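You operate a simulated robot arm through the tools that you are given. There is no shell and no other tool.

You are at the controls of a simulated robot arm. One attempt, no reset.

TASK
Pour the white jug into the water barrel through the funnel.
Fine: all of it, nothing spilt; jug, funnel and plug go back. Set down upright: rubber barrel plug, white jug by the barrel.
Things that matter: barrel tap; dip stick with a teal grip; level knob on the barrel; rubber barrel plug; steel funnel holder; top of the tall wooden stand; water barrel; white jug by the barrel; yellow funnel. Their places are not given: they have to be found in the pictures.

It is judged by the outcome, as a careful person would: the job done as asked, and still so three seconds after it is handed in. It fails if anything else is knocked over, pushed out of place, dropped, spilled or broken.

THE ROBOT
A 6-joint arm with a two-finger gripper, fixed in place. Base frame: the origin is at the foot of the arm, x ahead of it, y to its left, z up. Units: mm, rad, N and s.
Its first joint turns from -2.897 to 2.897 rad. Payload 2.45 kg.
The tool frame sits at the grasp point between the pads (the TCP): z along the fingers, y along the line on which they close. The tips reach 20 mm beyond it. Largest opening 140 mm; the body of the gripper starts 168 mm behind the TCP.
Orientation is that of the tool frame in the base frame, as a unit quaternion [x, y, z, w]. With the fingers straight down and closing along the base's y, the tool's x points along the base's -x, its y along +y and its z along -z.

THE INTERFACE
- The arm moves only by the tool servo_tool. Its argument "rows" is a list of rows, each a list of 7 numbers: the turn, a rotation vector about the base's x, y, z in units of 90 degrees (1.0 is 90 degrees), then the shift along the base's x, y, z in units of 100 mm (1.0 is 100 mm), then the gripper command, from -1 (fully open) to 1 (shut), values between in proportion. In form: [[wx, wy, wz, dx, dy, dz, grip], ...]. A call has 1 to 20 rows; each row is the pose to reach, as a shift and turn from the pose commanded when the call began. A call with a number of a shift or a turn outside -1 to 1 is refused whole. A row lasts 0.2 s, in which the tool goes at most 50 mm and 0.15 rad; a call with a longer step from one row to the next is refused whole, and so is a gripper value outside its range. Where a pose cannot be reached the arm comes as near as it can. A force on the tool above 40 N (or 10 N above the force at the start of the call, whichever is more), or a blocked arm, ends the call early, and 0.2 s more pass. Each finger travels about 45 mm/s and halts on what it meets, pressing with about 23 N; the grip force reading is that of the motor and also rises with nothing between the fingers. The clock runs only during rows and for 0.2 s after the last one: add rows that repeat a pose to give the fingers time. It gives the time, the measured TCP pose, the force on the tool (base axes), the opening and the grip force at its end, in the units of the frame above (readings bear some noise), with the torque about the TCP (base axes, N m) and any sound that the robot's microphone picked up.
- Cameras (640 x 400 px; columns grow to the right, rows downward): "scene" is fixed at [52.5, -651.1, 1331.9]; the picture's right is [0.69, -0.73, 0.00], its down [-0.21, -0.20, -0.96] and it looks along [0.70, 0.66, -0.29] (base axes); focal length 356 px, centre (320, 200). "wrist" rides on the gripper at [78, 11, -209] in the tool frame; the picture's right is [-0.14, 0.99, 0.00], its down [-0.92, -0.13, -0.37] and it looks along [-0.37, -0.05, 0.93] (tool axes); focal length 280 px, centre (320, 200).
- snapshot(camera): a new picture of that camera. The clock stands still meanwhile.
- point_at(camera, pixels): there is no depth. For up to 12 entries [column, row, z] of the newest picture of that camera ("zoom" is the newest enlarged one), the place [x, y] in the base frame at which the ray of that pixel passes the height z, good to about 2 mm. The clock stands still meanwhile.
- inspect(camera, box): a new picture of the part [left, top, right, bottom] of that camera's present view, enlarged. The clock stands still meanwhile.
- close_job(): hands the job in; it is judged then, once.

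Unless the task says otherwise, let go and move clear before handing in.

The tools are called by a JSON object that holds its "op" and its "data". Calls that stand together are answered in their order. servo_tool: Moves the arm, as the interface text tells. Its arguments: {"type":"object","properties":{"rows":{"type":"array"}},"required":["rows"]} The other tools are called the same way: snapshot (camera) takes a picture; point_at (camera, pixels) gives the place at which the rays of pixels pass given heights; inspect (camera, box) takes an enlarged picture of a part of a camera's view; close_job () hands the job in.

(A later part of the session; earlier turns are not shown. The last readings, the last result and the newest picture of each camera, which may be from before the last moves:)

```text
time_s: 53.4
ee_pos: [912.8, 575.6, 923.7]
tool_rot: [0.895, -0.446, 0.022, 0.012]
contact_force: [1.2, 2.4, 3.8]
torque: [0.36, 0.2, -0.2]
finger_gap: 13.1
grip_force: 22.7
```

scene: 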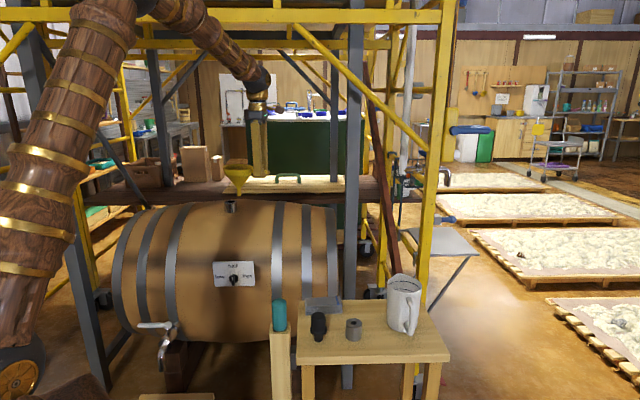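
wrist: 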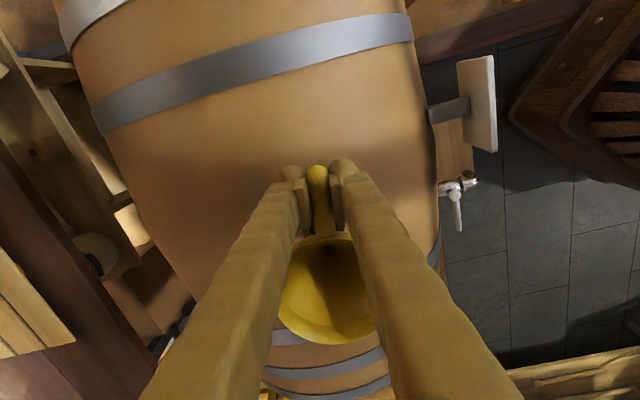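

{"op": "servo_tool", "data": {"rows": [[0, 0, 0, 0.008, 0.018, 0, 1], [0, 0, 0, 0.008, 0.018, 0, 1]]}}

{"op": "servo_tool", "data": {"rows": [[0, 0, 0, 0, 0, -0.01, 1], [0, 0, 0, 0, 0, -0.02, 1], [0, 0, 0, 0, 0, -0.02, 1]]}}

{"op": "inspect", "data": {"camera": "scene", "box": [200, 155, 270, 220]}}

```text
time_s: 54.0
ee_pos: [913.8, 577.0, 922.5]
tool_rot: [0.895, -0.446, 0.023, 0.01]
contact_force: [-0.4, -0.5, 0.0]
torque: [0.0, 0.04, 0.03]
finger_gap: 13.2
grip_force: 23.0
```

```text
time_s: 54.8
ee_pos: [913.6, 576.1, 921.0]
tool_rot: [0.895, -0.446, 0.022, 0.011]
contact_force: [-1.1, 2.6, 6.9]
torque: [0.52, 0.42, -0.06]
finger_gap: 13.0
grip_force: 22.9
```

```text
6.15 times, centred on (235, 188) of scene
```

zoom: 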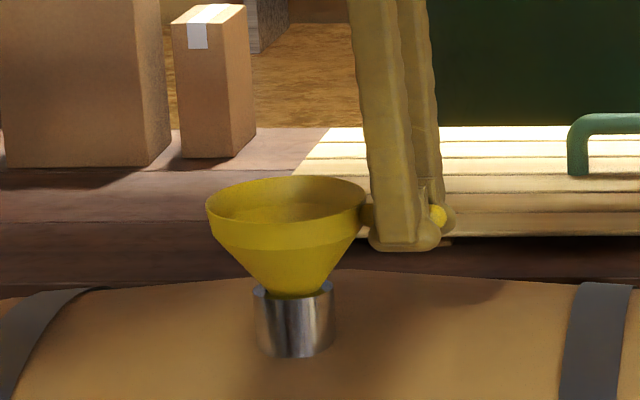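

The cone sits in the collar. Ease off 1 mm and open the fingers gently.

{"op": "servo_tool", "data": {"rows": [[0, 0, 0, 0, 0.008, 0.01, 1], [0, 0, 0, 0, 0.008, 0.01, 1]]}}

{"op": "servo_tool", "data": {"rows": [[0, 0, 0, 0, 0, 0, 0.7], [0, 0, 0, 0, 0, 0, 0.5], [0, 0, 0, 0, 0, 0, 0.3], [0, 0, 0, 0, 0, 0, 0.2], [0, 0, 0, 0, 0, 0, 0.2], [0, 0, 0, 0, 0, 0, 0.2]]}}

{"op": "inspect", "data": {"camera": "scene", "box": [200, 155, 270, 220]}}

{"op": "snapshot", "data": {"camera": "wrist"}}

```text
time_s: 55.4
ee_pos: [914.5, 577.8, 921.7]
tool_rot: [0.894, -0.446, 0.023, 0.012]
contact_force: [-0.3, 0.0, -0.5]
torque: [-0.06, -0.02, 0.03]
finger_gap: 13.1
grip_force: 23.1
```

```text
time_s: 56.8
ee_pos: [915.0, 577.3, 922.3]
tool_rot: [0.895, -0.446, 0.022, 0.011]
contact_force: [-0.1, -0.5, 0.3]
torque: [-0.01, -0.03, -0.03]
finger_gap: 55.9
grip_force: 0.1
```

```text
6.15 times, centred on (235, 188) of scene
```

zoom: 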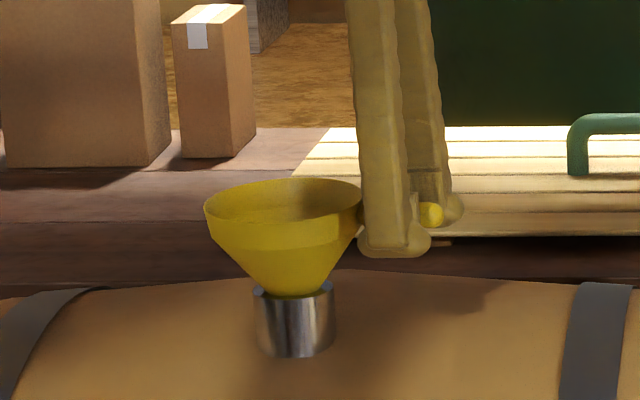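

```text
taken
```

wrist: 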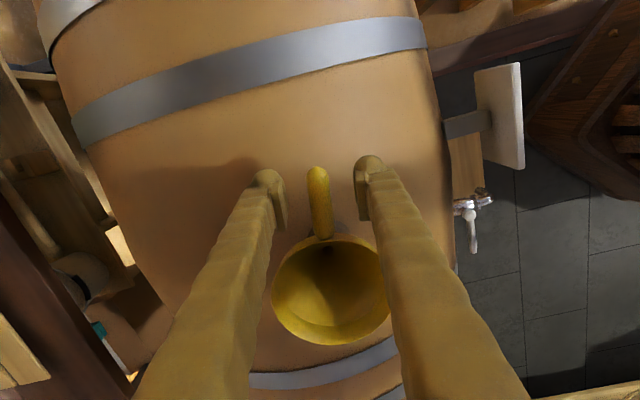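

Funnel sits in the bung and is released. Rise straight up and take the tilt out.

{"op": "servo_tool", "data": {"rows": [[0, 0, 0, 0, 0, 0.2, 0.2], [0, 0, 0, 0, 0, 0.5, 0.2], [0.013, 0.01, 0, 0, 0, 0.8, 0.2], [0.026, 0.02, 0, 0, 0, 1, 0.2]]}}

{"op": "snapshot", "data": {"camera": "wrist"}}

{"op": "inspect", "data": {"camera": "scene", "box": [200, 155, 270, 220]}}

```text
time_s: 57.8
ee_pos: [915.2, 577.0, 1020.4]
tool_rot: [0.895, -0.446, -0.001, 0.0]
contact_force: [-0.8, 0.0, 0.1]
torque: [0.01, 0.0, 0.02]
finger_gap: 56.2
grip_force: 0.1
```

```text
taken
```

wrist: 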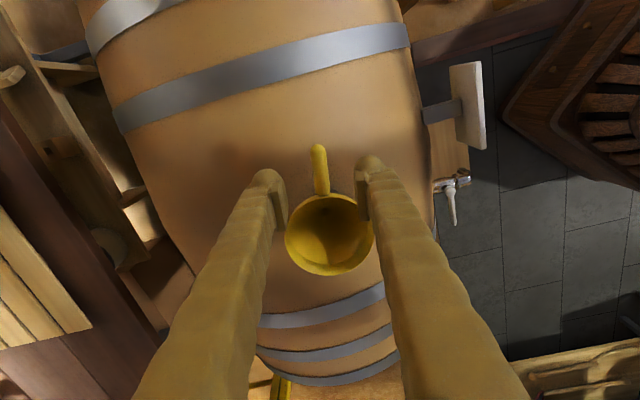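

```text
6.15 times, centred on (235, 188) of scene
```

zoom: 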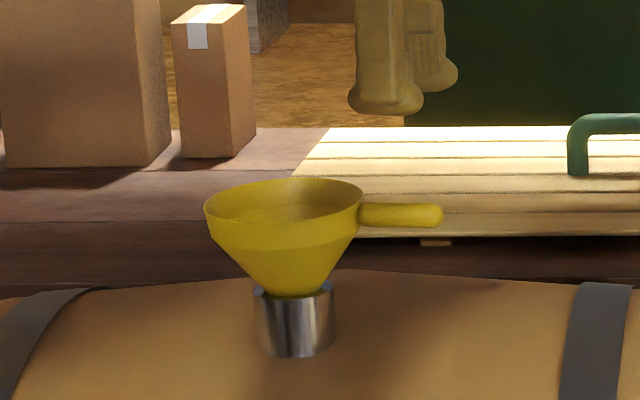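

Funnel sits steady, handle sideways. I'll measure its rim position for the pour.

{"op": "point_at", "data": {"camera": "wrist", "pixels": [[329, 235, 925], [329, 235, 932], [285, 233, 930], [373, 233, 930], [329, 194, 930], [329, 276, 930], [321, 170, 915], [319, 148, 915]]}}

{"op": "point_at", "data": {"camera": "scene", "pixels": [[229.1, 188.2, 925], [229.1, 188.2, 930], [229.1, 188.2, 935]]}}

```text
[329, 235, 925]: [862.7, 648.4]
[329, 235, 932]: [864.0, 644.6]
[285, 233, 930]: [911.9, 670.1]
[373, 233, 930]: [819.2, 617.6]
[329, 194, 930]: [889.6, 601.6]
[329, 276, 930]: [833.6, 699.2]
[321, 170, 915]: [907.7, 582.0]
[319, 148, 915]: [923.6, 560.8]
```

```text
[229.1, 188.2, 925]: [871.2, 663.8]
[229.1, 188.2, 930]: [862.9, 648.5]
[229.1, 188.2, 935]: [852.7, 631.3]
```

Funnel rim centre ≈(863,647,930), r≈54 mm. Before touching the full jug I'll dry-run the pour posture (tool swinging from vertical to beyond horizontal) with an empty gripper to check reach; first retract and turn to yaw ≈37°.

{"op": "servo_tool", "data": {"rows": [[0, 0, 0, -0.1, 0, 0.3, 0.2], [0, 0, -0.09, -0.3, 0, 0.6, 0.2], [0, 0, -0.18, -0.6, 0, 0.78, 0.2], [0, 0, -0.27, -0.9, 0, 0.78, 0.2], [0, 0, -0.36, -1, -0.05, 0.78, 0.2], [0, 0, -0.45, -1, -0.07, 0.78, 0.2]]}}

{"op": "servo_tool", "data": {"rows": [[0, 0, -0.09, -0.2, 0, 0, 0.2], [0, 0, -0.18, -0.4, 0, 0, 0.2], [0, 0, -0.27, -0.56, 0, 0, 0.2], [0, 0, -0.36, -0.56, 0, 0, 0.2], [0, 0, -0.45, -0.56, 0, 0, 0.2], [0, 0, -0.5515, -0.56, 0, 0, 0.2]]}}

{"op": "snapshot", "data": {"camera": "wrist"}}

{"op": "snapshot", "data": {"camera": "scene"}}

```text
time_s: 59.2
ee_pos: [814.4, 570.5, 1099.5]
tool_rot: [-0.684, 0.73, 0.0, 0.0]
contact_force: [-0.3, 0.2, 0.0]
torque: [0.0, -0.02, -0.04]
finger_gap: 55.9
grip_force: 0.0
```

```text
refused: row 6 steps farther than a row can; nothing moved
```

```text
taken
```

wrist: 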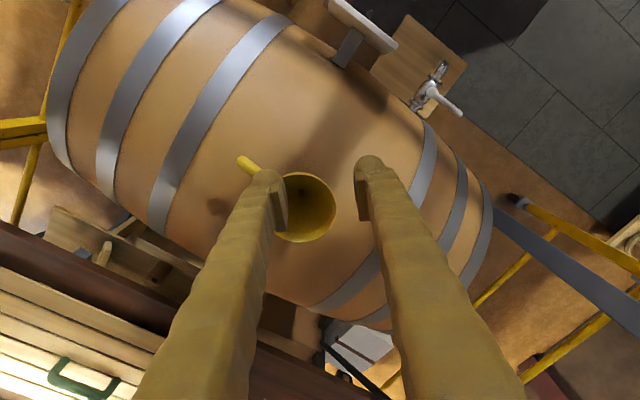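

```text
taken
```

scene: 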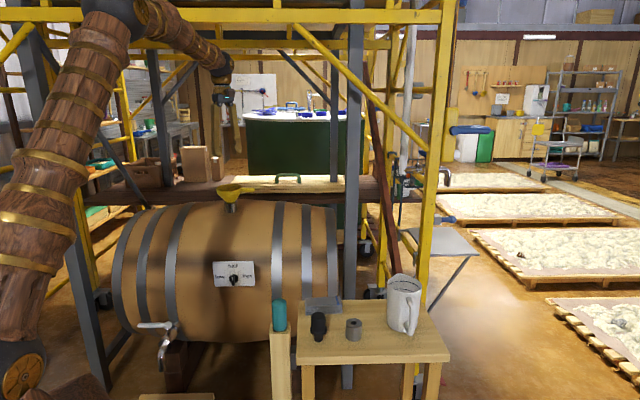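

{"op": "servo_tool", "data": {"rows": [[0, 0, -0.09, -0.2, 0, 0, 0.2], [0, 0, -0.18, -0.4, 0, 0, 0.2], [0, 0, -0.27, -0.56, 0, 0, 0.2], [0, 0, -0.36, -0.56, 0, 0, 0.2], [0, 0, -0.45, -0.56, 0, 0, 0.2], [0, 0, -0.52, -0.56, 0, 0, 0.2], [0, 0, -0.5515, -0.56, 0, 0, 0.2]]}}

```text
time_s: 60.8
ee_pos: [758.1, 571.3, 1101.2]
tool_rot: [-0.314, 0.949, 0.0, 0.0]
contact_force: [1.0, -0.6, -0.3]
torque: [0.02, -0.02, 0.04]
finger_gap: 55.8
grip_force: 0.1
```

Now the dry run: tilt 40° while moving outward.

{"op": "servo_tool", "data": {"rows": [[0.0533, -0.0711, 0, 0.08, 0.06, 0, 0.2], [0.1067, -0.1422, 0, 0.16, 0.12, 0, 0.2], [0.16, -0.2133, 0, 0.24, 0.18, 0, 0.2], [0.2133, -0.2844, 0, 0.32, 0.24, 0, 0.2], [0.2667, -0.3556, 0, 0.4, 0.3, 0, 0.2]]}}

{"op": "servo_tool", "data": {"rows": [[0, 0, 0, 0.25, 0.19, 0, 0.2], [0, 0, 0, 0.5, 0.38, 0, 0.2], [0, 0, 0, 0.8, 0.6, 0, 0.2]]}}

{"op": "snapshot", "data": {"camera": "scene"}}

{"op": "snapshot", "data": {"camera": "wrist"}}

```text
time_s: 62.0
ee_pos: [797.9, 600.5, 1099.4]
tool_rot: [-0.297, 0.891, 0.109, 0.326]
contact_force: [-0.6, 0.3, 0.4]
torque: [0.0, -0.02, -0.01]
finger_gap: 55.9
grip_force: 0.1
```

```text
time_s: 62.8
ee_pos: [877.7, 660.9, 1100.8]
tool_rot: [-0.297, 0.891, 0.108, 0.325]
contact_force: [0.3, -0.4, 1.1]
torque: [-0.01, 0.03, 0.01]
finger_gap: 56.1
grip_force: 0.1
```

```text
taken
```

scene: 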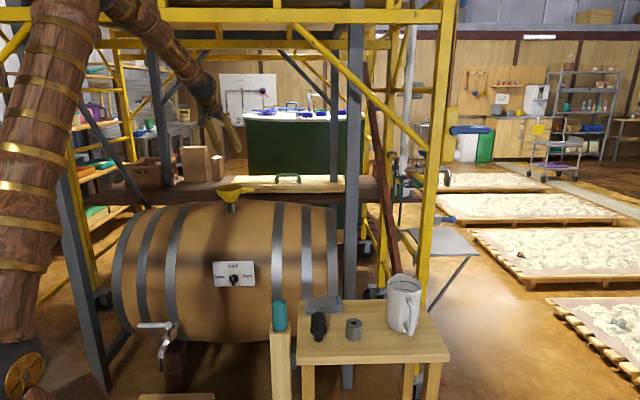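

```text
taken
```

wrist: 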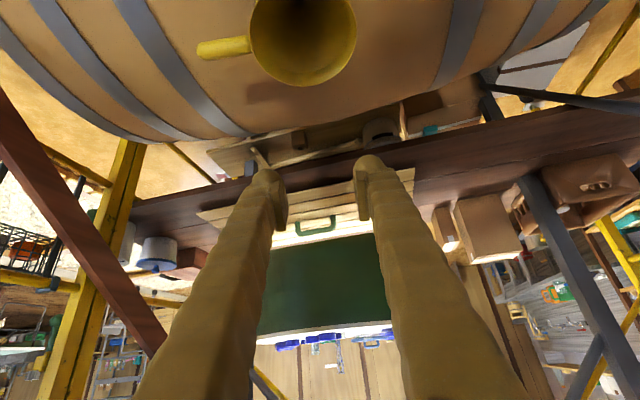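

Good reach. Continue to ρ≈1177, tilt 60°, z≈1000.

{"op": "servo_tool", "data": {"rows": [[0.0444, -0.0593, 0, 0.2, 0.15, -0.25, 0.2], [0.0889, -0.1185, 0, 0.4, 0.3, -0.5, 0.2], [0.1333, -0.1778, 0, 0.616, 0.462, -0.8, 0.2], [0.1333, -0.1778, 0, 0.616, 0.462, -1, 0.2]]}}

{"op": "snapshot", "data": {"camera": "scene"}}

```text
time_s: 63.8
ee_pos: [939.7, 706.3, 997.9]
tool_rot: [-0.274, 0.821, 0.159, 0.475]
contact_force: [0.0, 0.2, -0.4]
torque: [-0.02, 0.01, -0.02]
finger_gap: 55.6
grip_force: 0.0
```

```text
taken
```

scene: 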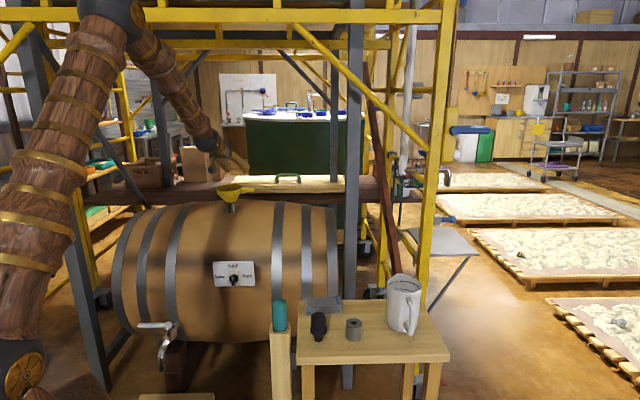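

Reached. Now tilt on to 115° at ρ≈1127, z≈1050 as it would for the end of the pour.

{"op": "servo_tool", "data": {"rows": [[0.0524, -0.0698, 0, -0.06, -0.04, 0.07, 0.2], [0.1048, -0.1397, 0, -0.11, -0.09, 0.14, 0.2], [0.1571, -0.2095, 0, -0.17, -0.13, 0.21, 0.2], [0.2095, -0.2794, 0, -0.23, -0.17, 0.27, 0.2], [0.2619, -0.3492, 0, -0.29, -0.21, 0.34, 0.2], [0.3143, -0.4191, 0, -0.34, -0.26, 0.41, 0.2], [0.3667, -0.4889, 0, -0.4, -0.3, 0.48, 0.2], [0.3667, -0.4889, 0, -0.4, -0.3, 0.48, 0.2]]}}

{"op": "snapshot", "data": {"camera": "scene"}}

{"op": "snapshot", "data": {"camera": "wrist"}}

{"op": "inspect", "data": {"camera": "scene", "box": [170, 110, 290, 220]}}

```text
time_s: 65.6
ee_pos: [900.0, 677.3, 1046.8]
tool_rot: [-0.17, 0.509, 0.268, 0.801]
contact_force: [0.0, 0.9, -0.2]
torque: [0.0, 0.0, 0.02]
finger_gap: 56.3
grip_force: 0.1
```

```text
taken
```

scene: 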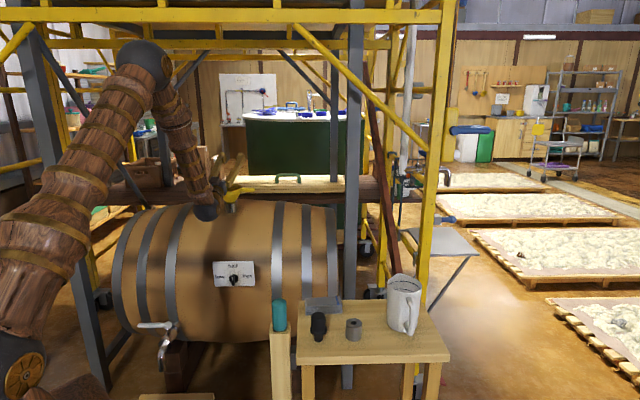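

```text
taken
```

wrist: 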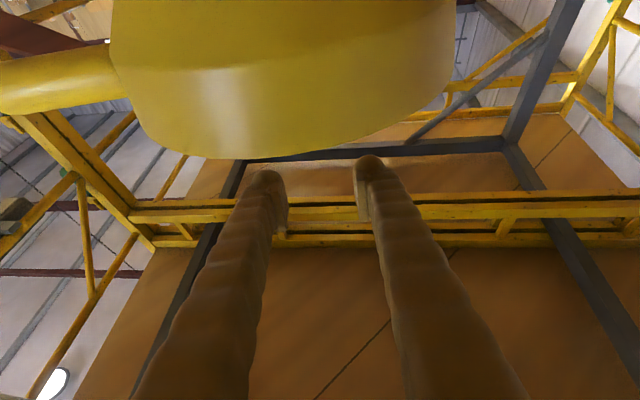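

```text
3.64 times, centred on (230, 165) of scene
```

zoom: 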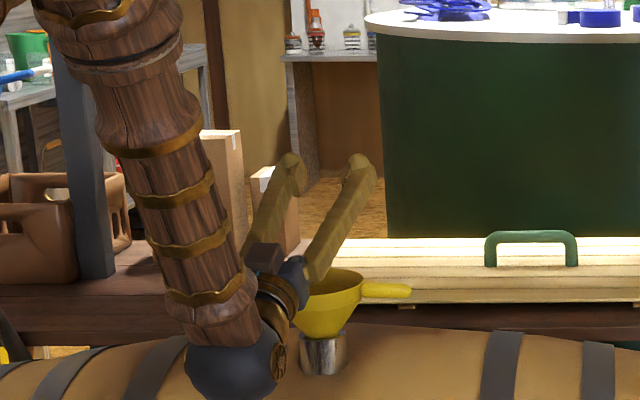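

The pour posture is fully reachable with no contact. Return to the upright pose (reverse), staying above the funnel.

{"op": "servo_tool", "data": {"rows": [[-0.05, 0.0667, 0, -0.05, -0.04, 0.06, 0.2], [-0.1, 0.1333, 0, -0.15, -0.12, 0.12, 0.2], [-0.15, 0.2, 0, -0.25, -0.19, 0.2, 0.2], [-0.2, 0.2667, 0, -0.35, -0.26, 0.3, 0.2], [-0.25, 0.3333, 0, -0.45, -0.34, 0.4, 0.2], [-0.3, 0.4, 0, -0.55, -0.41, 0.5, 0.2], [-0.35, 0.4667, 0, -0.65, -0.49, 0.5, 0.2], [-0.4, 0.5333, 0, -0.75, -0.56, 0.5, 0.2], [-0.45, 0.6, 0, -0.85, -0.64, 0.5, 0.2], [-0.5, 0.6667, 0, -1, -0.75, 0.5, 0.2]]}}

{"op": "servo_tool", "data": {"rows": [[-0.0533, 0.0711, 0, -0.1, -0.08, 0, 0.2], [-0.1067, 0.1422, 0, -0.2, -0.15, 0, 0.2], [-0.16, 0.2133, 0, -0.3, -0.23, 0, 0.2], [-0.2133, 0.2844, 0, -0.4, -0.3, 0, 0.2], [-0.2667, 0.3556, 0, -0.42, -0.32, 0, 0.2]]}}

```text
time_s: 67.8
ee_pos: [798.3, 600.6, 1097.4]
tool_rot: [-0.297, 0.892, 0.107, 0.323]
contact_force: [0.0, 0.1, 0.1]
torque: [0.02, 0.01, 0.01]
finger_gap: 55.9
grip_force: 0.0
```

```text
time_s: 69.0
ee_pos: [757.6, 568.8, 1098.7]
tool_rot: [-0.315, 0.949, 0.001, 0.0]
contact_force: [-0.7, 0.2, 0.2]
torque: [-0.01, -0.04, 0.0]
finger_gap: 56.0
grip_force: 0.0
```

Dry run complete. Now swing back toward the jug at height, turning the tool by about −167° so that later the spout will face the arm during the pour.

{"op": "servo_tool", "data": {"rows": [[0, 0, -0.088, 0, -0.34, 0, 0.2], [0, 0, -0.176, 0, -0.68, 0, 0.2], [0, 0, -0.265, 0, -1, 0, 0.2]]}}

{"op": "servo_tool", "data": {"rows": [[0, 0, -0.088, 0, -0.34, 0, 0], [0, 0, -0.176, 0, -0.68, 0, -0.2], [0, 0, -0.265, 0, -1, 0, -0.4]]}}

{"op": "servo_tool", "data": {"rows": [[0, 0, -0.088, 0, -0.34, 0, -0.6], [0, 0, -0.176, 0, -0.68, 0, -0.8], [0, 0, -0.265, 0, -1, 0, -1]]}}

{"op": "servo_tool", "data": {"rows": [[0, 0, -0.088, 0, -0.34, -0.1, -1], [0, 0, -0.176, 0, -0.68, -0.2, -1], [0, 0, -0.265, 0, -1, -0.3, -1]]}}

{"op": "servo_tool", "data": {"rows": [[0, 0, -0.088, 0.1, -0.34, -0.1, -1], [0, 0, -0.176, 0.2, -0.68, -0.2, -1], [0, 0, -0.265, 0.3, -1, -0.3, -1]]}}

{"op": "servo_tool", "data": {"rows": [[0, 0, -0.088, 0.1, -0.34, 0, -1], [0, 0, -0.176, 0.2, -0.68, 0, -1], [0, 0, -0.265, 0.3, -1, 0, -1]]}}

{"op": "snapshot", "data": {"camera": "wrist"}}

{"op": "snapshot", "data": {"camera": "scene"}}

```text
time_s: 69.8
ee_pos: [759.8, 468.9, 1097.2]
tool_rot: [-0.113, 0.994, 0.0, 0.0]
contact_force: [-0.5, 0.4, -0.8]
torque: [0.0, 0.01, 0.0]
finger_gap: 56.2
grip_force: 0.0
```

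```text
time_s: 70.6
ee_pos: [757.9, 369.0, 1097.4]
tool_rot: [0.095, 0.996, 0.0, 0.0]
contact_force: [0.3, 0.3, 0.5]
torque: [-0.04, 0.0, -0.01]
finger_gap: 98.0
grip_force: 0.0
```

```text
time_s: 71.4
ee_pos: [758.0, 269.3, 1098.2]
tool_rot: [0.299, 0.954, 0.0, 0.0]
contact_force: [0.2, 0.6, 0.4]
torque: [-0.01, 0.01, -0.01]
finger_gap: 139.9
grip_force: 0.0
```

```text
time_s: 72.2
ee_pos: [757.9, 169.3, 1067.3]
tool_rot: [0.489, 0.872, 0.0, 0.0]
contact_force: [-0.2, -0.3, -0.4]
torque: [0.0, -0.02, 0.01]
finger_gap: 139.8
grip_force: 0.0
```

```text
time_s: 73.0
ee_pos: [789.7, 69.3, 1039.1]
tool_rot: [0.659, 0.752, 0.0, 0.0]
contact_force: [-0.8, -0.5, -0.2]
torque: [0.02, 0.0, 0.0]
finger_gap: 140.2
grip_force: 0.0
```

```text
time_s: 73.8
ee_pos: [819.8, -31.6, 1036.9]
tool_rot: [0.801, 0.599, 0.0, 0.0]
contact_force: [-0.2, 0.3, -0.1]
torque: [-0.02, -0.01, 0.0]
finger_gap: 140.0
grip_force: 0.1
```

```text
taken
```

wrist: 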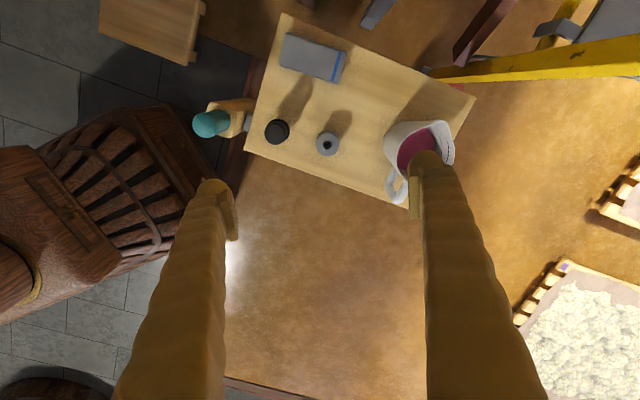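

```text
taken
```

scene: 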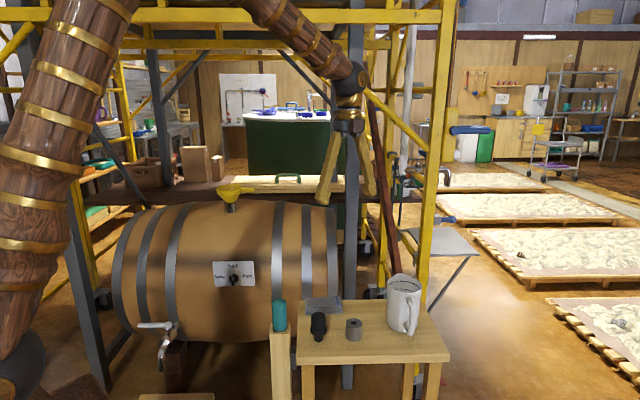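

Rotation works fine. Continue toward the jug and finish the turn, then measure the jug.

{"op": "servo_tool", "data": {"rows": [[0, 0, -0.088, 0.35, -0.25, 0, -1], [0, 0, -0.176, 0.7, -0.5, -0.1, -1], [0, 0, -0.265, 1, -0.8, -0.2, -1], [0, 0, -0.265, 1, -0.8, -0.2, -1]]}}

{"op": "snapshot", "data": {"camera": "wrist"}}

{"op": "inspect", "data": {"camera": "wrist", "box": [270, 120, 430, 280]}}

```text
time_s: 74.8
ee_pos: [919.3, -108.4, 1015.8]
tool_rot: [0.907, 0.421, 0.0, 0.001]
contact_force: [-0.4, -0.1, 0.2]
torque: [0.02, 0.03, -0.04]
finger_gap: 140.1
grip_force: 0.0
```

```text
taken
```

wrist: 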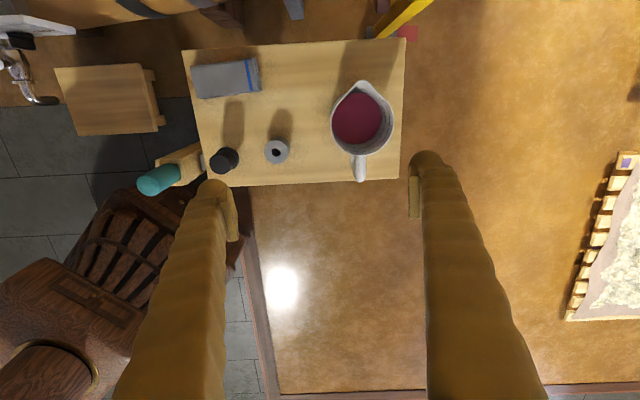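

```text
2.50 times, centred on (350, 200) of wrist
```

zoom: 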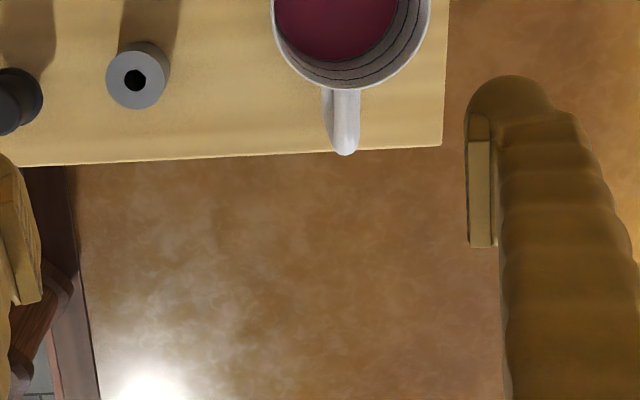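

A clear overhead view: jug at (362,125) with red liquid, handle pointing down, spout up at (357,85). Zoom in to measure.

{"op": "inspect", "data": {"camera": "wrist", "box": [310, 70, 410, 190]}}

{"op": "point_at", "data": {"camera": "zoom", "pixels": [[320, 200, 720]]}}

```text
3.33 times, centred on (360, 130) of wrist
```

zoom: 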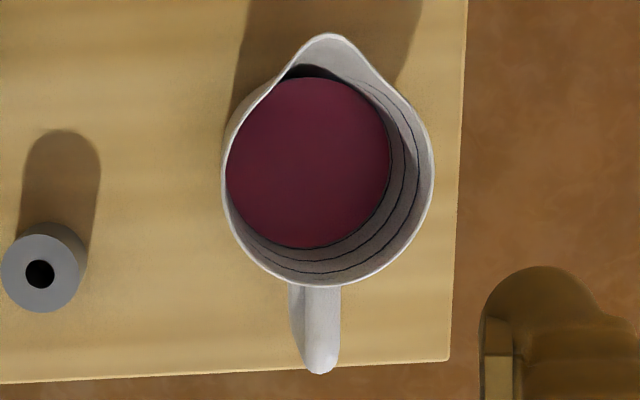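

```text
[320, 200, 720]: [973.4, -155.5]
```

{"op": "point_at", "data": {"camera": "zoom", "pixels": [[328, 181, 715], [328, 181, 730], [222, 172, 725], [434, 172, 725], [328, 287, 725], [330, 35, 728], [320, 370, 700], [316, 290, 720], [308, 163, 640], [308, 250, 650], [40, 272, 645], [449, 361, 590]]}}

{"op": "point_at", "data": {"camera": "wrist", "pixels": [[276, 151, 645], [223, 158, 670], [400, 178, 590], [405, 39, 590], [182, 47, 590]]}}

```text
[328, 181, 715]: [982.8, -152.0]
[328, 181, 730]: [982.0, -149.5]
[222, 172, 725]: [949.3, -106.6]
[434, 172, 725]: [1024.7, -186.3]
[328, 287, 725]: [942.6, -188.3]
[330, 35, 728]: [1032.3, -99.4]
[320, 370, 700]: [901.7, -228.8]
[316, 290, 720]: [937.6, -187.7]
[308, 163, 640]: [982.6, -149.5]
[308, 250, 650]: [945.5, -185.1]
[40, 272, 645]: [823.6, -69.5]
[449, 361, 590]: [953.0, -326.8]
```

```text
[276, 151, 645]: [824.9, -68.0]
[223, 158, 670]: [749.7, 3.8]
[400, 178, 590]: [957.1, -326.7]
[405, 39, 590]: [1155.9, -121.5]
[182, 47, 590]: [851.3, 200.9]
```

Jug axis ≈(982.5,-149.5), Ø110 mm, rim z≈722, spout azimuth 44.7°, spout tip ~71 mm from axis, liquid ~50 mm deep. I'll centre above it, adjust yaw by −5°, and descend to just above the rim.

{"op": "servo_tool", "data": {"rows": [[0, 0, -0.03, 0.3, -0.2, 0, -1], [0, 0, -0.058, 0.63, -0.391, 0, -1], [0, 0, -0.058, 0.63, -0.391, -0.4, -1], [0, 0, -0.058, 0.63, -0.391, -0.8, -1], [0, 0, -0.058, 0.63, -0.391, -1, -1]]}}

{"op": "servo_tool", "data": {"rows": [[0, 0, 0, 0, 0, -0.4, -1], [0, 0, 0, 0, 0, -0.8, -1], [0, 0, 0, 0, 0, -1, -1], [0, 0, 0, 0, 0, -1, -1]]}}

{"op": "snapshot", "data": {"camera": "wrist"}}

{"op": "inspect", "data": {"camera": "scene", "box": [330, 220, 460, 350]}}

```text
time_s: 76.0
ee_pos: [981.7, -148.7, 916.1]
tool_rot: [0.925, 0.381, 0.001, 0.0]
contact_force: [-0.5, -0.2, 0.0]
torque: [0.01, 0.0, -0.03]
finger_gap: 140.4
grip_force: 0.0
```

```text
time_s: 77.0
ee_pos: [980.9, -147.7, 817.1]
tool_rot: [0.925, 0.38, 0.0, 0.0]
contact_force: [0.6, 0.1, -0.4]
torque: [-0.02, -0.01, 0.01]
finger_gap: 139.9
grip_force: 0.1
```

```text
taken
```

wrist: 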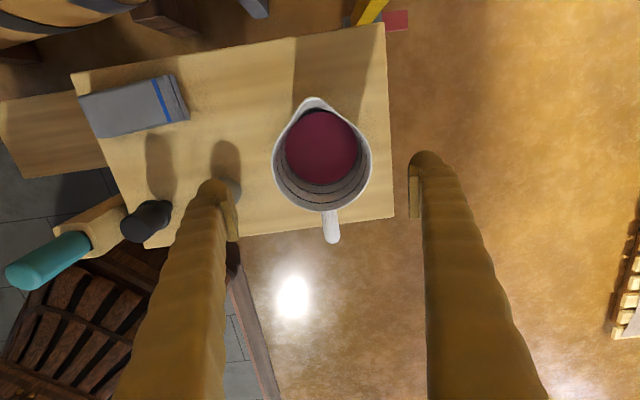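

```text
3.08 times, centred on (395, 285) of scene
```

zoom: 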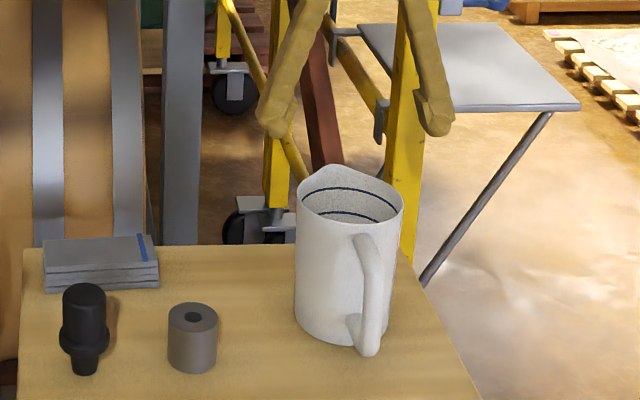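

Jug is centred between the fingers (rim centre (321,163)) and aligned. Descend around it carefully.

{"op": "servo_tool", "data": {"rows": [[0, 0, 0, 0, 0, -0.3, -1], [0, 0, 0, 0, 0, -0.5, -1], [0, 0, 0, 0, 0, -0.65, -1], [0, 0, 0, 0, 0, -0.8, -1], [0, 0, 0, 0, 0, -0.9, -1], [0, 0, 0, 0, 0, -1, -1]]}}

{"op": "snapshot", "data": {"camera": "wrist"}}

{"op": "inspect", "data": {"camera": "scene", "box": [330, 220, 460, 350]}}

```text
time_s: 78.4
ee_pos: [981.0, -148.1, 717.9]
tool_rot: [0.925, 0.38, 0.0, 0.001]
contact_force: [0.0, 0.5, 0.3]
torque: [0.0, 0.01, 0.02]
finger_gap: 140.3
grip_force: 0.1
```

```text
taken
```

wrist: 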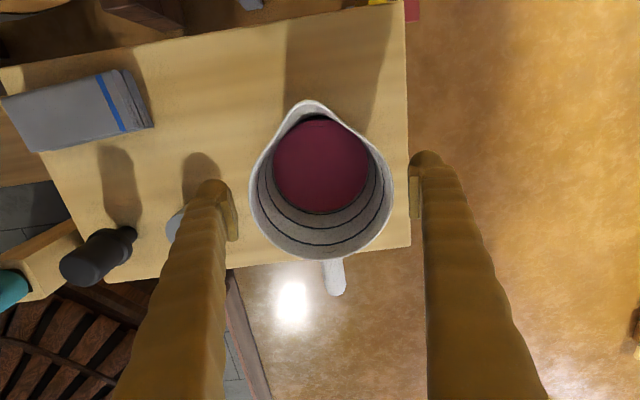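

```text
3.08 times, centred on (395, 285) of scene
```

zoom: 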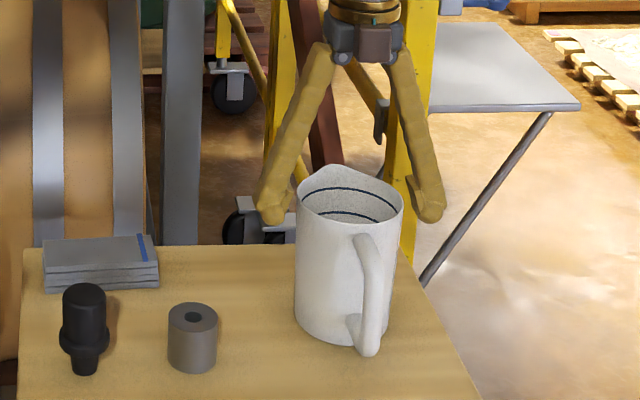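

Clear on both sides. Continue down to z≈655.

{"op": "servo_tool", "data": {"rows": [[0, 0, 0, 0, 0, -0.15, -1], [0, 0, 0, 0, 0, -0.3, -1], [0, 0, 0, 0, 0, -0.45, -1], [0, 0, 0, 0, 0, -0.58, -1], [0, 0, 0, 0, 0, -0.626, -1]]}}

{"op": "snapshot", "data": {"camera": "wrist"}}

{"op": "inspect", "data": {"camera": "scene", "box": [330, 220, 460, 350]}}

```text
time_s: 79.6
ee_pos: [981.2, -149.0, 656.2]
tool_rot: [0.925, 0.381, 0.001, 0.0]
contact_force: [2.1, -3.6, 3.2]
torque: [0.07, 0.03, -0.01]
finger_gap: 139.7
grip_force: 0.1
```

```text
taken
```

wrist: 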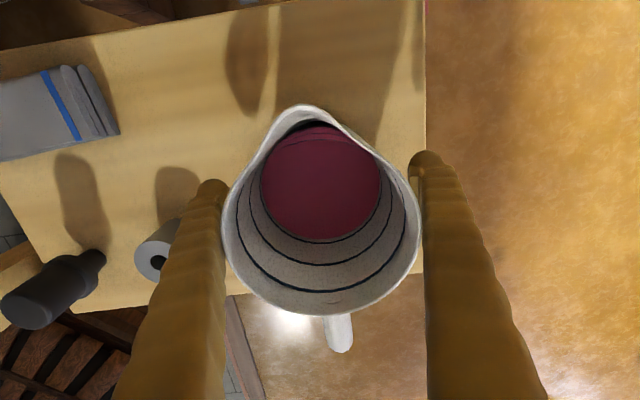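

```text
3.08 times, centred on (395, 285) of scene
```

zoom: 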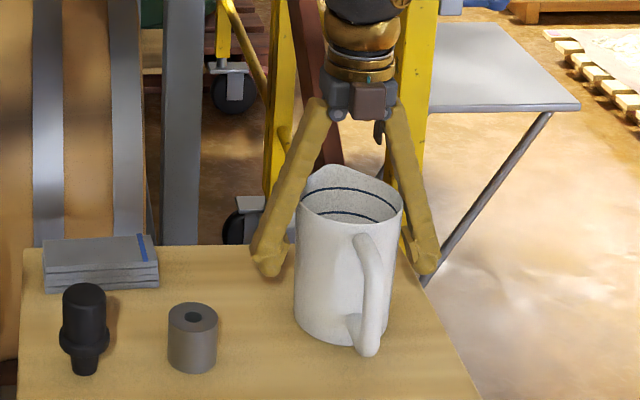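

There is a light force (≈5 N): the fingers splay in a V, so their upper parts touch the jug rim at this depth. I'll back straight up and instead approach leaning ~35° toward the handle side, which clears the rim.

{"op": "servo_tool", "data": {"rows": [[0, 0, 0, 0, 0, 0.1, -1], [0, 0, 0, 0, 0, 0.25, -1], [0, 0, 0, 0, 0, 0.5, -1], [0, 0, 0, 0, 0, 0.8, -1], [0, 0, 0, 0, 0, 1, -1]]}}

{"op": "servo_tool", "data": {"rows": [[0, 0, 0, 0, 0, 0.4, -1], [0, 0, 0, 0, 0, 0.7, -1]]}}

{"op": "snapshot", "data": {"camera": "wrist"}}

{"op": "inspect", "data": {"camera": "scene", "box": [330, 220, 460, 350]}}

```text
time_s: 80.8
ee_pos: [979.4, -149.7, 755.9]
tool_rot: [0.925, 0.38, -0.001, 0.001]
contact_force: [-0.2, 0.2, -0.9]
torque: [0.01, 0.0, -0.01]
finger_gap: 140.1
grip_force: 0.0
```

```text
time_s: 81.4
ee_pos: [980.6, -149.5, 825.8]
tool_rot: [0.925, 0.38, -0.001, 0.0]
contact_force: [0.1, -0.1, 0.1]
torque: [-0.02, 0.0, 0.01]
finger_gap: 139.9
grip_force: 0.1
```

```text
taken
```

wrist: 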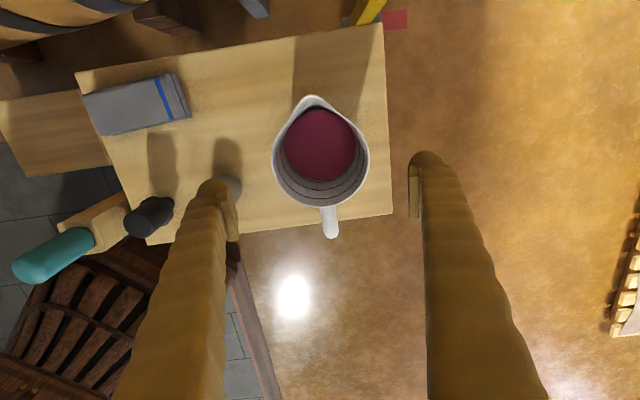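

```text
3.08 times, centred on (395, 285) of scene
```

zoom: 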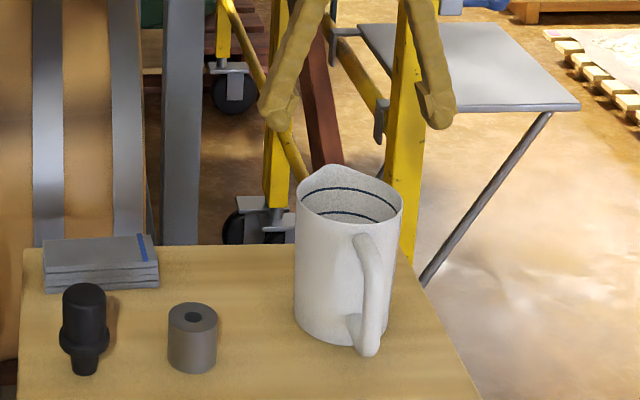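

Jug is undisturbed. Lean the tool 35° and back off to the handle side.

{"op": "servo_tool", "data": {"rows": [[0.0547, -0.0553, 0, -0.1, -0.1, 0, -1], [0.1094, -0.1106, 0, -0.2, -0.2, 0, -1], [0.1642, -0.1658, 0, -0.3, -0.3, 0, -1], [0.2189, -0.2211, 0, -0.4, -0.4, 0, -1], [0.2736, -0.2764, 0, -0.49, -0.485, 0, -1], [0.2736, -0.2764, 0, -0.49, -0.485, 0, -1]]}}

{"op": "snapshot", "data": {"camera": "wrist"}}

{"op": "inspect", "data": {"camera": "scene", "box": [330, 190, 460, 350]}}

```text
time_s: 82.8
ee_pos: [932.0, -195.8, 824.3]
tool_rot: [0.882, 0.363, 0.278, -0.115]
contact_force: [0.8, -1.0, 0.5]
torque: [0.02, 0.01, 0.01]
finger_gap: 140.2
grip_force: 0.0
```

```text
taken
```

wrist: 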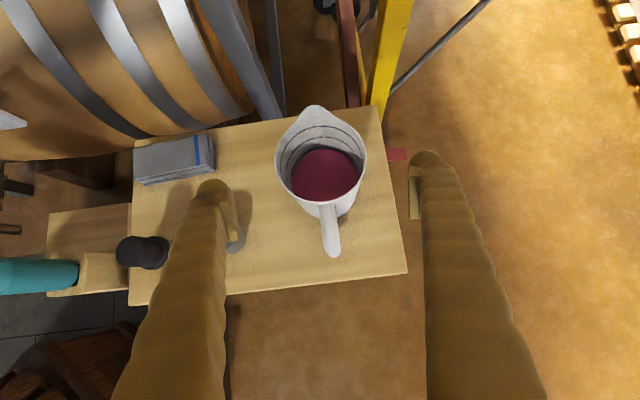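

```text
2.50 times, centred on (395, 270) of scene
```

zoom: 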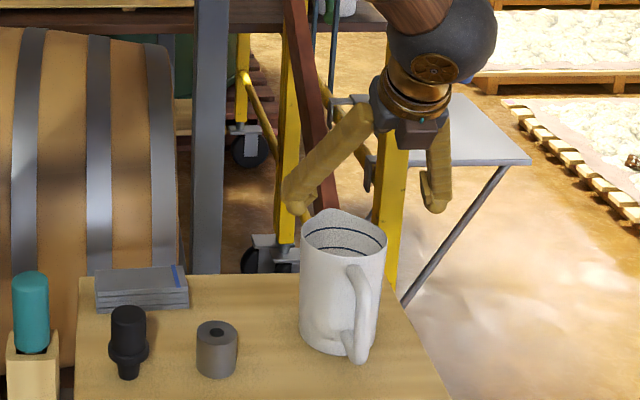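

Good geometry. Lower to the start of the slanted approach.

{"op": "servo_tool", "data": {"rows": [[0, 0, 0, 0, 0, -0.25, -1], [0, 0, 0, 0, 0, -0.5, -1], [0, 0, 0, 0, 0, -0.72, -1], [0, 0, 0, 0, 0, -0.72, -1]]}}

{"op": "snapshot", "data": {"camera": "wrist"}}

{"op": "inspect", "data": {"camera": "scene", "box": [330, 190, 460, 350]}}

```text
time_s: 83.8
ee_pos: [933.2, -198.4, 752.5]
tool_rot: [0.882, 0.363, 0.278, -0.114]
contact_force: [0.6, 0.1, -0.1]
torque: [0.04, -0.01, 0.03]
finger_gap: 140.1
grip_force: 0.0
```

```text
taken
```

wrist: 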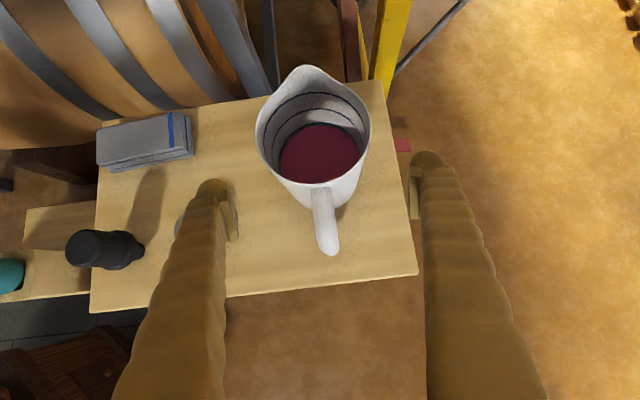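

```text
2.50 times, centred on (395, 270) of scene
```

zoom: 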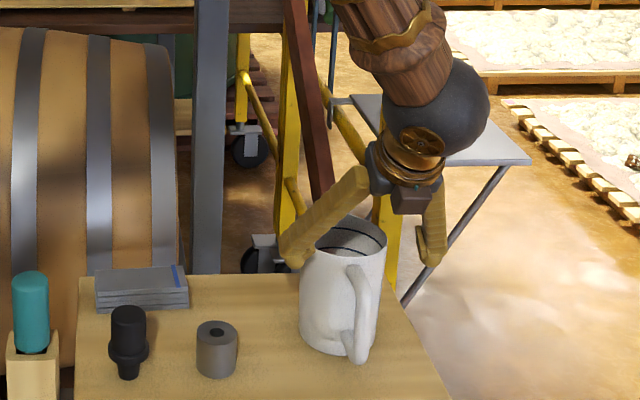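

Alignment matches prediction (rim centre expected at (314,134)). Advance 60 mm along the slanted tool axis.

{"op": "servo_tool", "data": {"rows": [[0, 0, 0, 0.082, 0.081, -0.164, -1], [0, 0, 0, 0.163, 0.162, -0.328, -1], [0, 0, 0, 0.245, 0.242, -0.491, -1], [0, 0, 0, 0.245, 0.242, -0.491, -1]]}}

{"op": "snapshot", "data": {"camera": "wrist"}}

{"op": "inspect", "data": {"camera": "scene", "box": [330, 190, 460, 350]}}

```text
time_s: 84.8
ee_pos: [957.9, -172.1, 704.1]
tool_rot: [0.882, 0.363, 0.277, -0.114]
contact_force: [-1.0, 0.0, 0.0]
torque: [-0.03, 0.01, 0.01]
finger_gap: 139.8
grip_force: 0.1
```

```text
taken
```

wrist: 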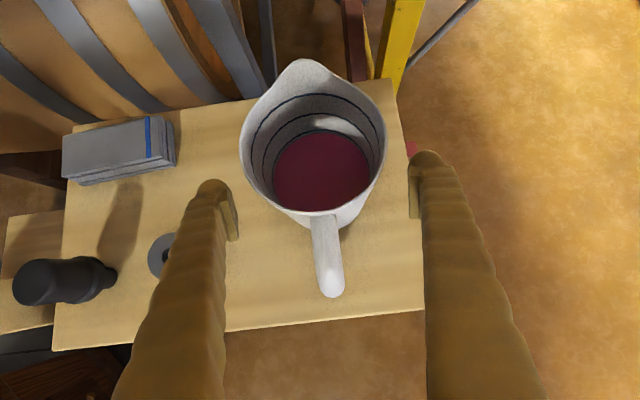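

```text
2.50 times, centred on (395, 270) of scene
```

zoom: 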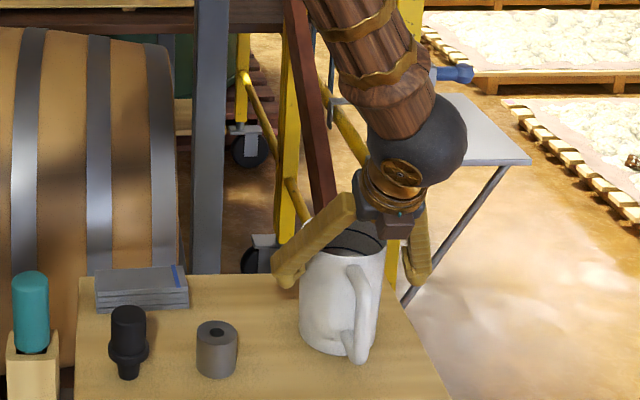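

Clear of contact. Advance the remaining 60 mm.

{"op": "servo_tool", "data": {"rows": [[0, 0, 0, 0.062, 0.061, -0.123, -1], [0, 0, 0, 0.122, 0.121, -0.246, -1], [0, 0, 0, 0.184, 0.182, -0.368, -1], [0, 0, 0, 0.245, 0.243, -0.489, -1], [0, 0, 0, 0.245, 0.243, -0.489, -1]]}}

{"op": "snapshot", "data": {"camera": "wrist"}}

{"op": "inspect", "data": {"camera": "scene", "box": [330, 190, 460, 350]}}

```text
time_s: 86.0
ee_pos: [980.6, -148.6, 655.9]
tool_rot: [0.882, 0.362, 0.278, -0.114]
contact_force: [-0.2, 0.3, -0.6]
torque: [0.0, 0.02, 0.05]
finger_gap: 140.3
grip_force: 0.0
```

```text
taken
```

wrist: 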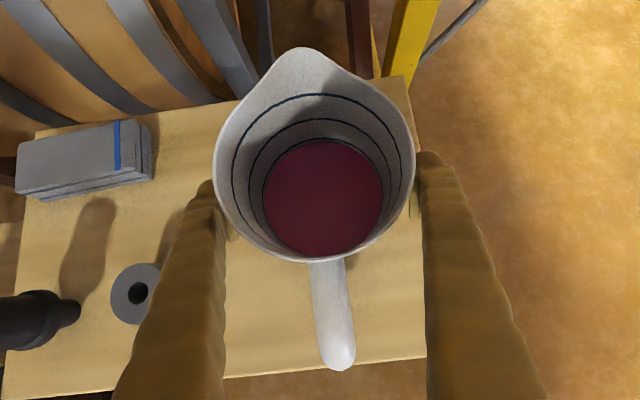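

```text
2.50 times, centred on (395, 270) of scene
```

zoom: 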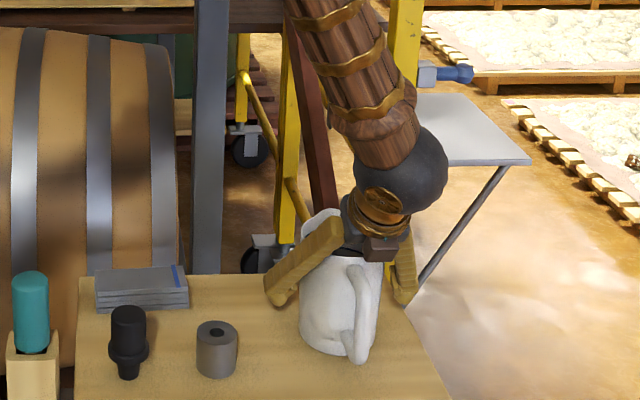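

Everything is clear (no force) and the jug is centred. Close the gripper on the body.

{"op": "servo_tool", "data": {"rows": [[0, 0, 0, 0, 0, 0, -0.8], [0, 0, 0, 0, 0, 0, -0.7], [0, 0, 0, 0, 0, 0, -0.6], [0, 0, 0, 0, 0, 0, -0.5], [0, 0, 0, 0, 0, 0, 0], [0, 0, 0, 0, 0, 0, 1], [0, 0, 0, 0, 0, 0, 1], [0, 0, 0, 0, 0, 0, 1]]}}

{"op": "snapshot", "data": {"camera": "wrist"}}

{"op": "inspect", "data": {"camera": "scene", "box": [330, 190, 460, 350]}}

```text
time_s: 87.8
ee_pos: [979.1, -147.8, 655.4]
tool_rot: [0.882, 0.363, 0.278, -0.114]
contact_force: [2.4, -2.8, 4.0]
torque: [0.13, 0.15, 0.03]
finger_gap: 117.1
grip_force: 23.3
```

```text
taken
```

wrist: 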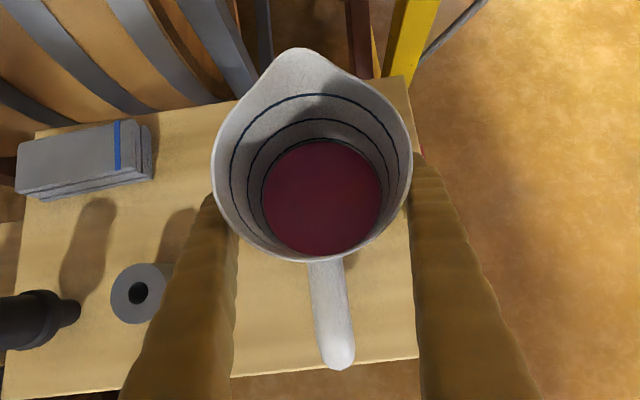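

```text
2.50 times, centred on (395, 270) of scene
```

zoom: 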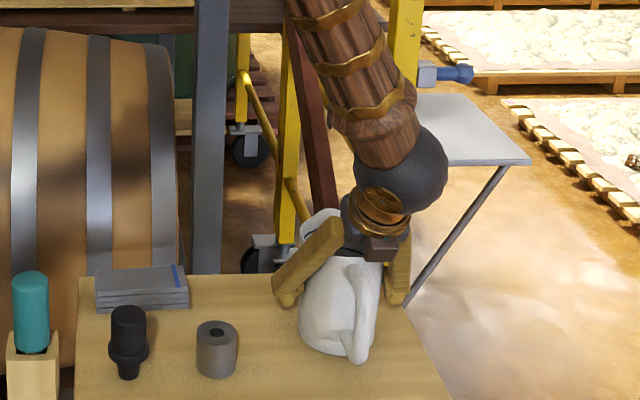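

The gap stopped at 117 mm (jug is 110), so the finger flanks are still touching the rim rather than the pads gripping the wall. I'll reopen, back out, and take a higher grip (≈25 mm below the rim) with a smaller 20° lean.

{"op": "servo_tool", "data": {"rows": [[0, 0, 0, 0, 0, 0, 0], [0, 0, 0, 0, 0, 0, -0.8], [0, 0, 0, 0, 0, 0, -1], [0, 0, 0, 0, 0, 0, -1], [0, 0, 0, 0, 0, 0, -1]]}}

{"op": "servo_tool", "data": {"rows": [[0, 0, 0, -0.082, -0.081, 0.164, -1], [0, 0, 0, -0.163, -0.162, 0.328, -1], [0, 0, 0, -0.245, -0.242, 0.491, -1], [0, 0, 0, -0.327, -0.323, 0.655, -1], [0, 0, 0, -0.408, -0.404, 0.819, -1], [0, 0, 0, -0.49, -0.485, 0.98, -1]]}}

{"op": "snapshot", "data": {"camera": "wrist"}}

{"op": "inspect", "data": {"camera": "scene", "box": [330, 190, 460, 350]}}

```text
time_s: 89.0
ee_pos: [980.1, -149.2, 653.2]
tool_rot: [0.882, 0.363, 0.278, -0.115]
contact_force: [-0.5, 0.5, -0.3]
torque: [-0.02, -0.01, -0.01]
finger_gap: 139.8
grip_force: 0.1
```

```text
time_s: 90.4
ee_pos: [930.5, -196.4, 754.6]
tool_rot: [0.882, 0.363, 0.277, -0.114]
contact_force: [0.4, -0.5, -0.2]
torque: [0.03, 0.0, 0.0]
finger_gap: 140.2
grip_force: 0.1
```

```text
taken
```

wrist: 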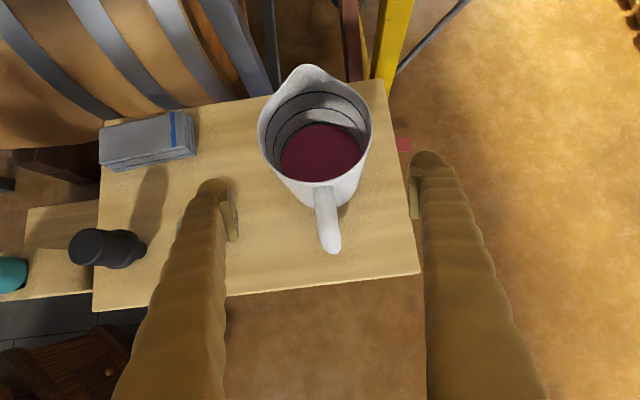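

```text
2.50 times, centred on (395, 270) of scene
```

zoom: 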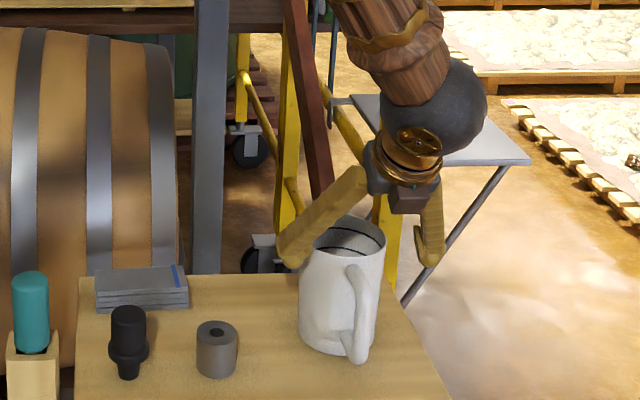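

Jug unmoved. Reduce the lean to 20° and reposition above the rim for the higher grip.

{"op": "servo_tool", "data": {"rows": [[0, 0, 0, 0, 0, 0.3, -1], [-0.0586, 0.0592, 0, 0.1, 0.1, 0.4, -1], [-0.1172, 0.1185, 0, 0.295, 0.292, 0.4, -1], [-0.1172, 0.1185, 0, 0.295, 0.292, 0.19, -1], [-0.1172, 0.1185, 0, 0.295, 0.292, 0.19, -1]]}}

{"op": "snapshot", "data": {"camera": "wrist"}}

{"op": "inspect", "data": {"camera": "scene", "box": [330, 190, 460, 350]}}

```text
time_s: 91.6
ee_pos: [961.4, -168.7, 773.6]
tool_rot: [0.911, 0.375, 0.16, -0.066]
contact_force: [-0.3, 0.7, 0.1]
torque: [0.0, 0.01, 0.04]
finger_gap: 140.1
grip_force: 0.1
```

```text
taken
```

wrist: 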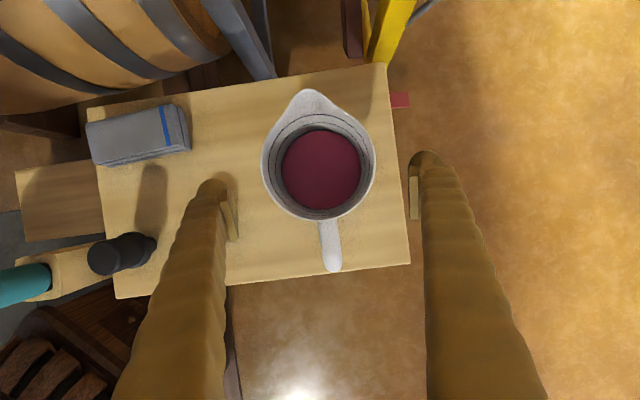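

```text
2.50 times, centred on (395, 270) of scene
```

zoom: 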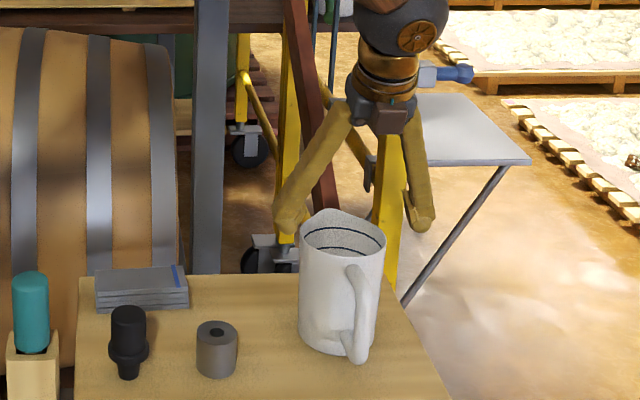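

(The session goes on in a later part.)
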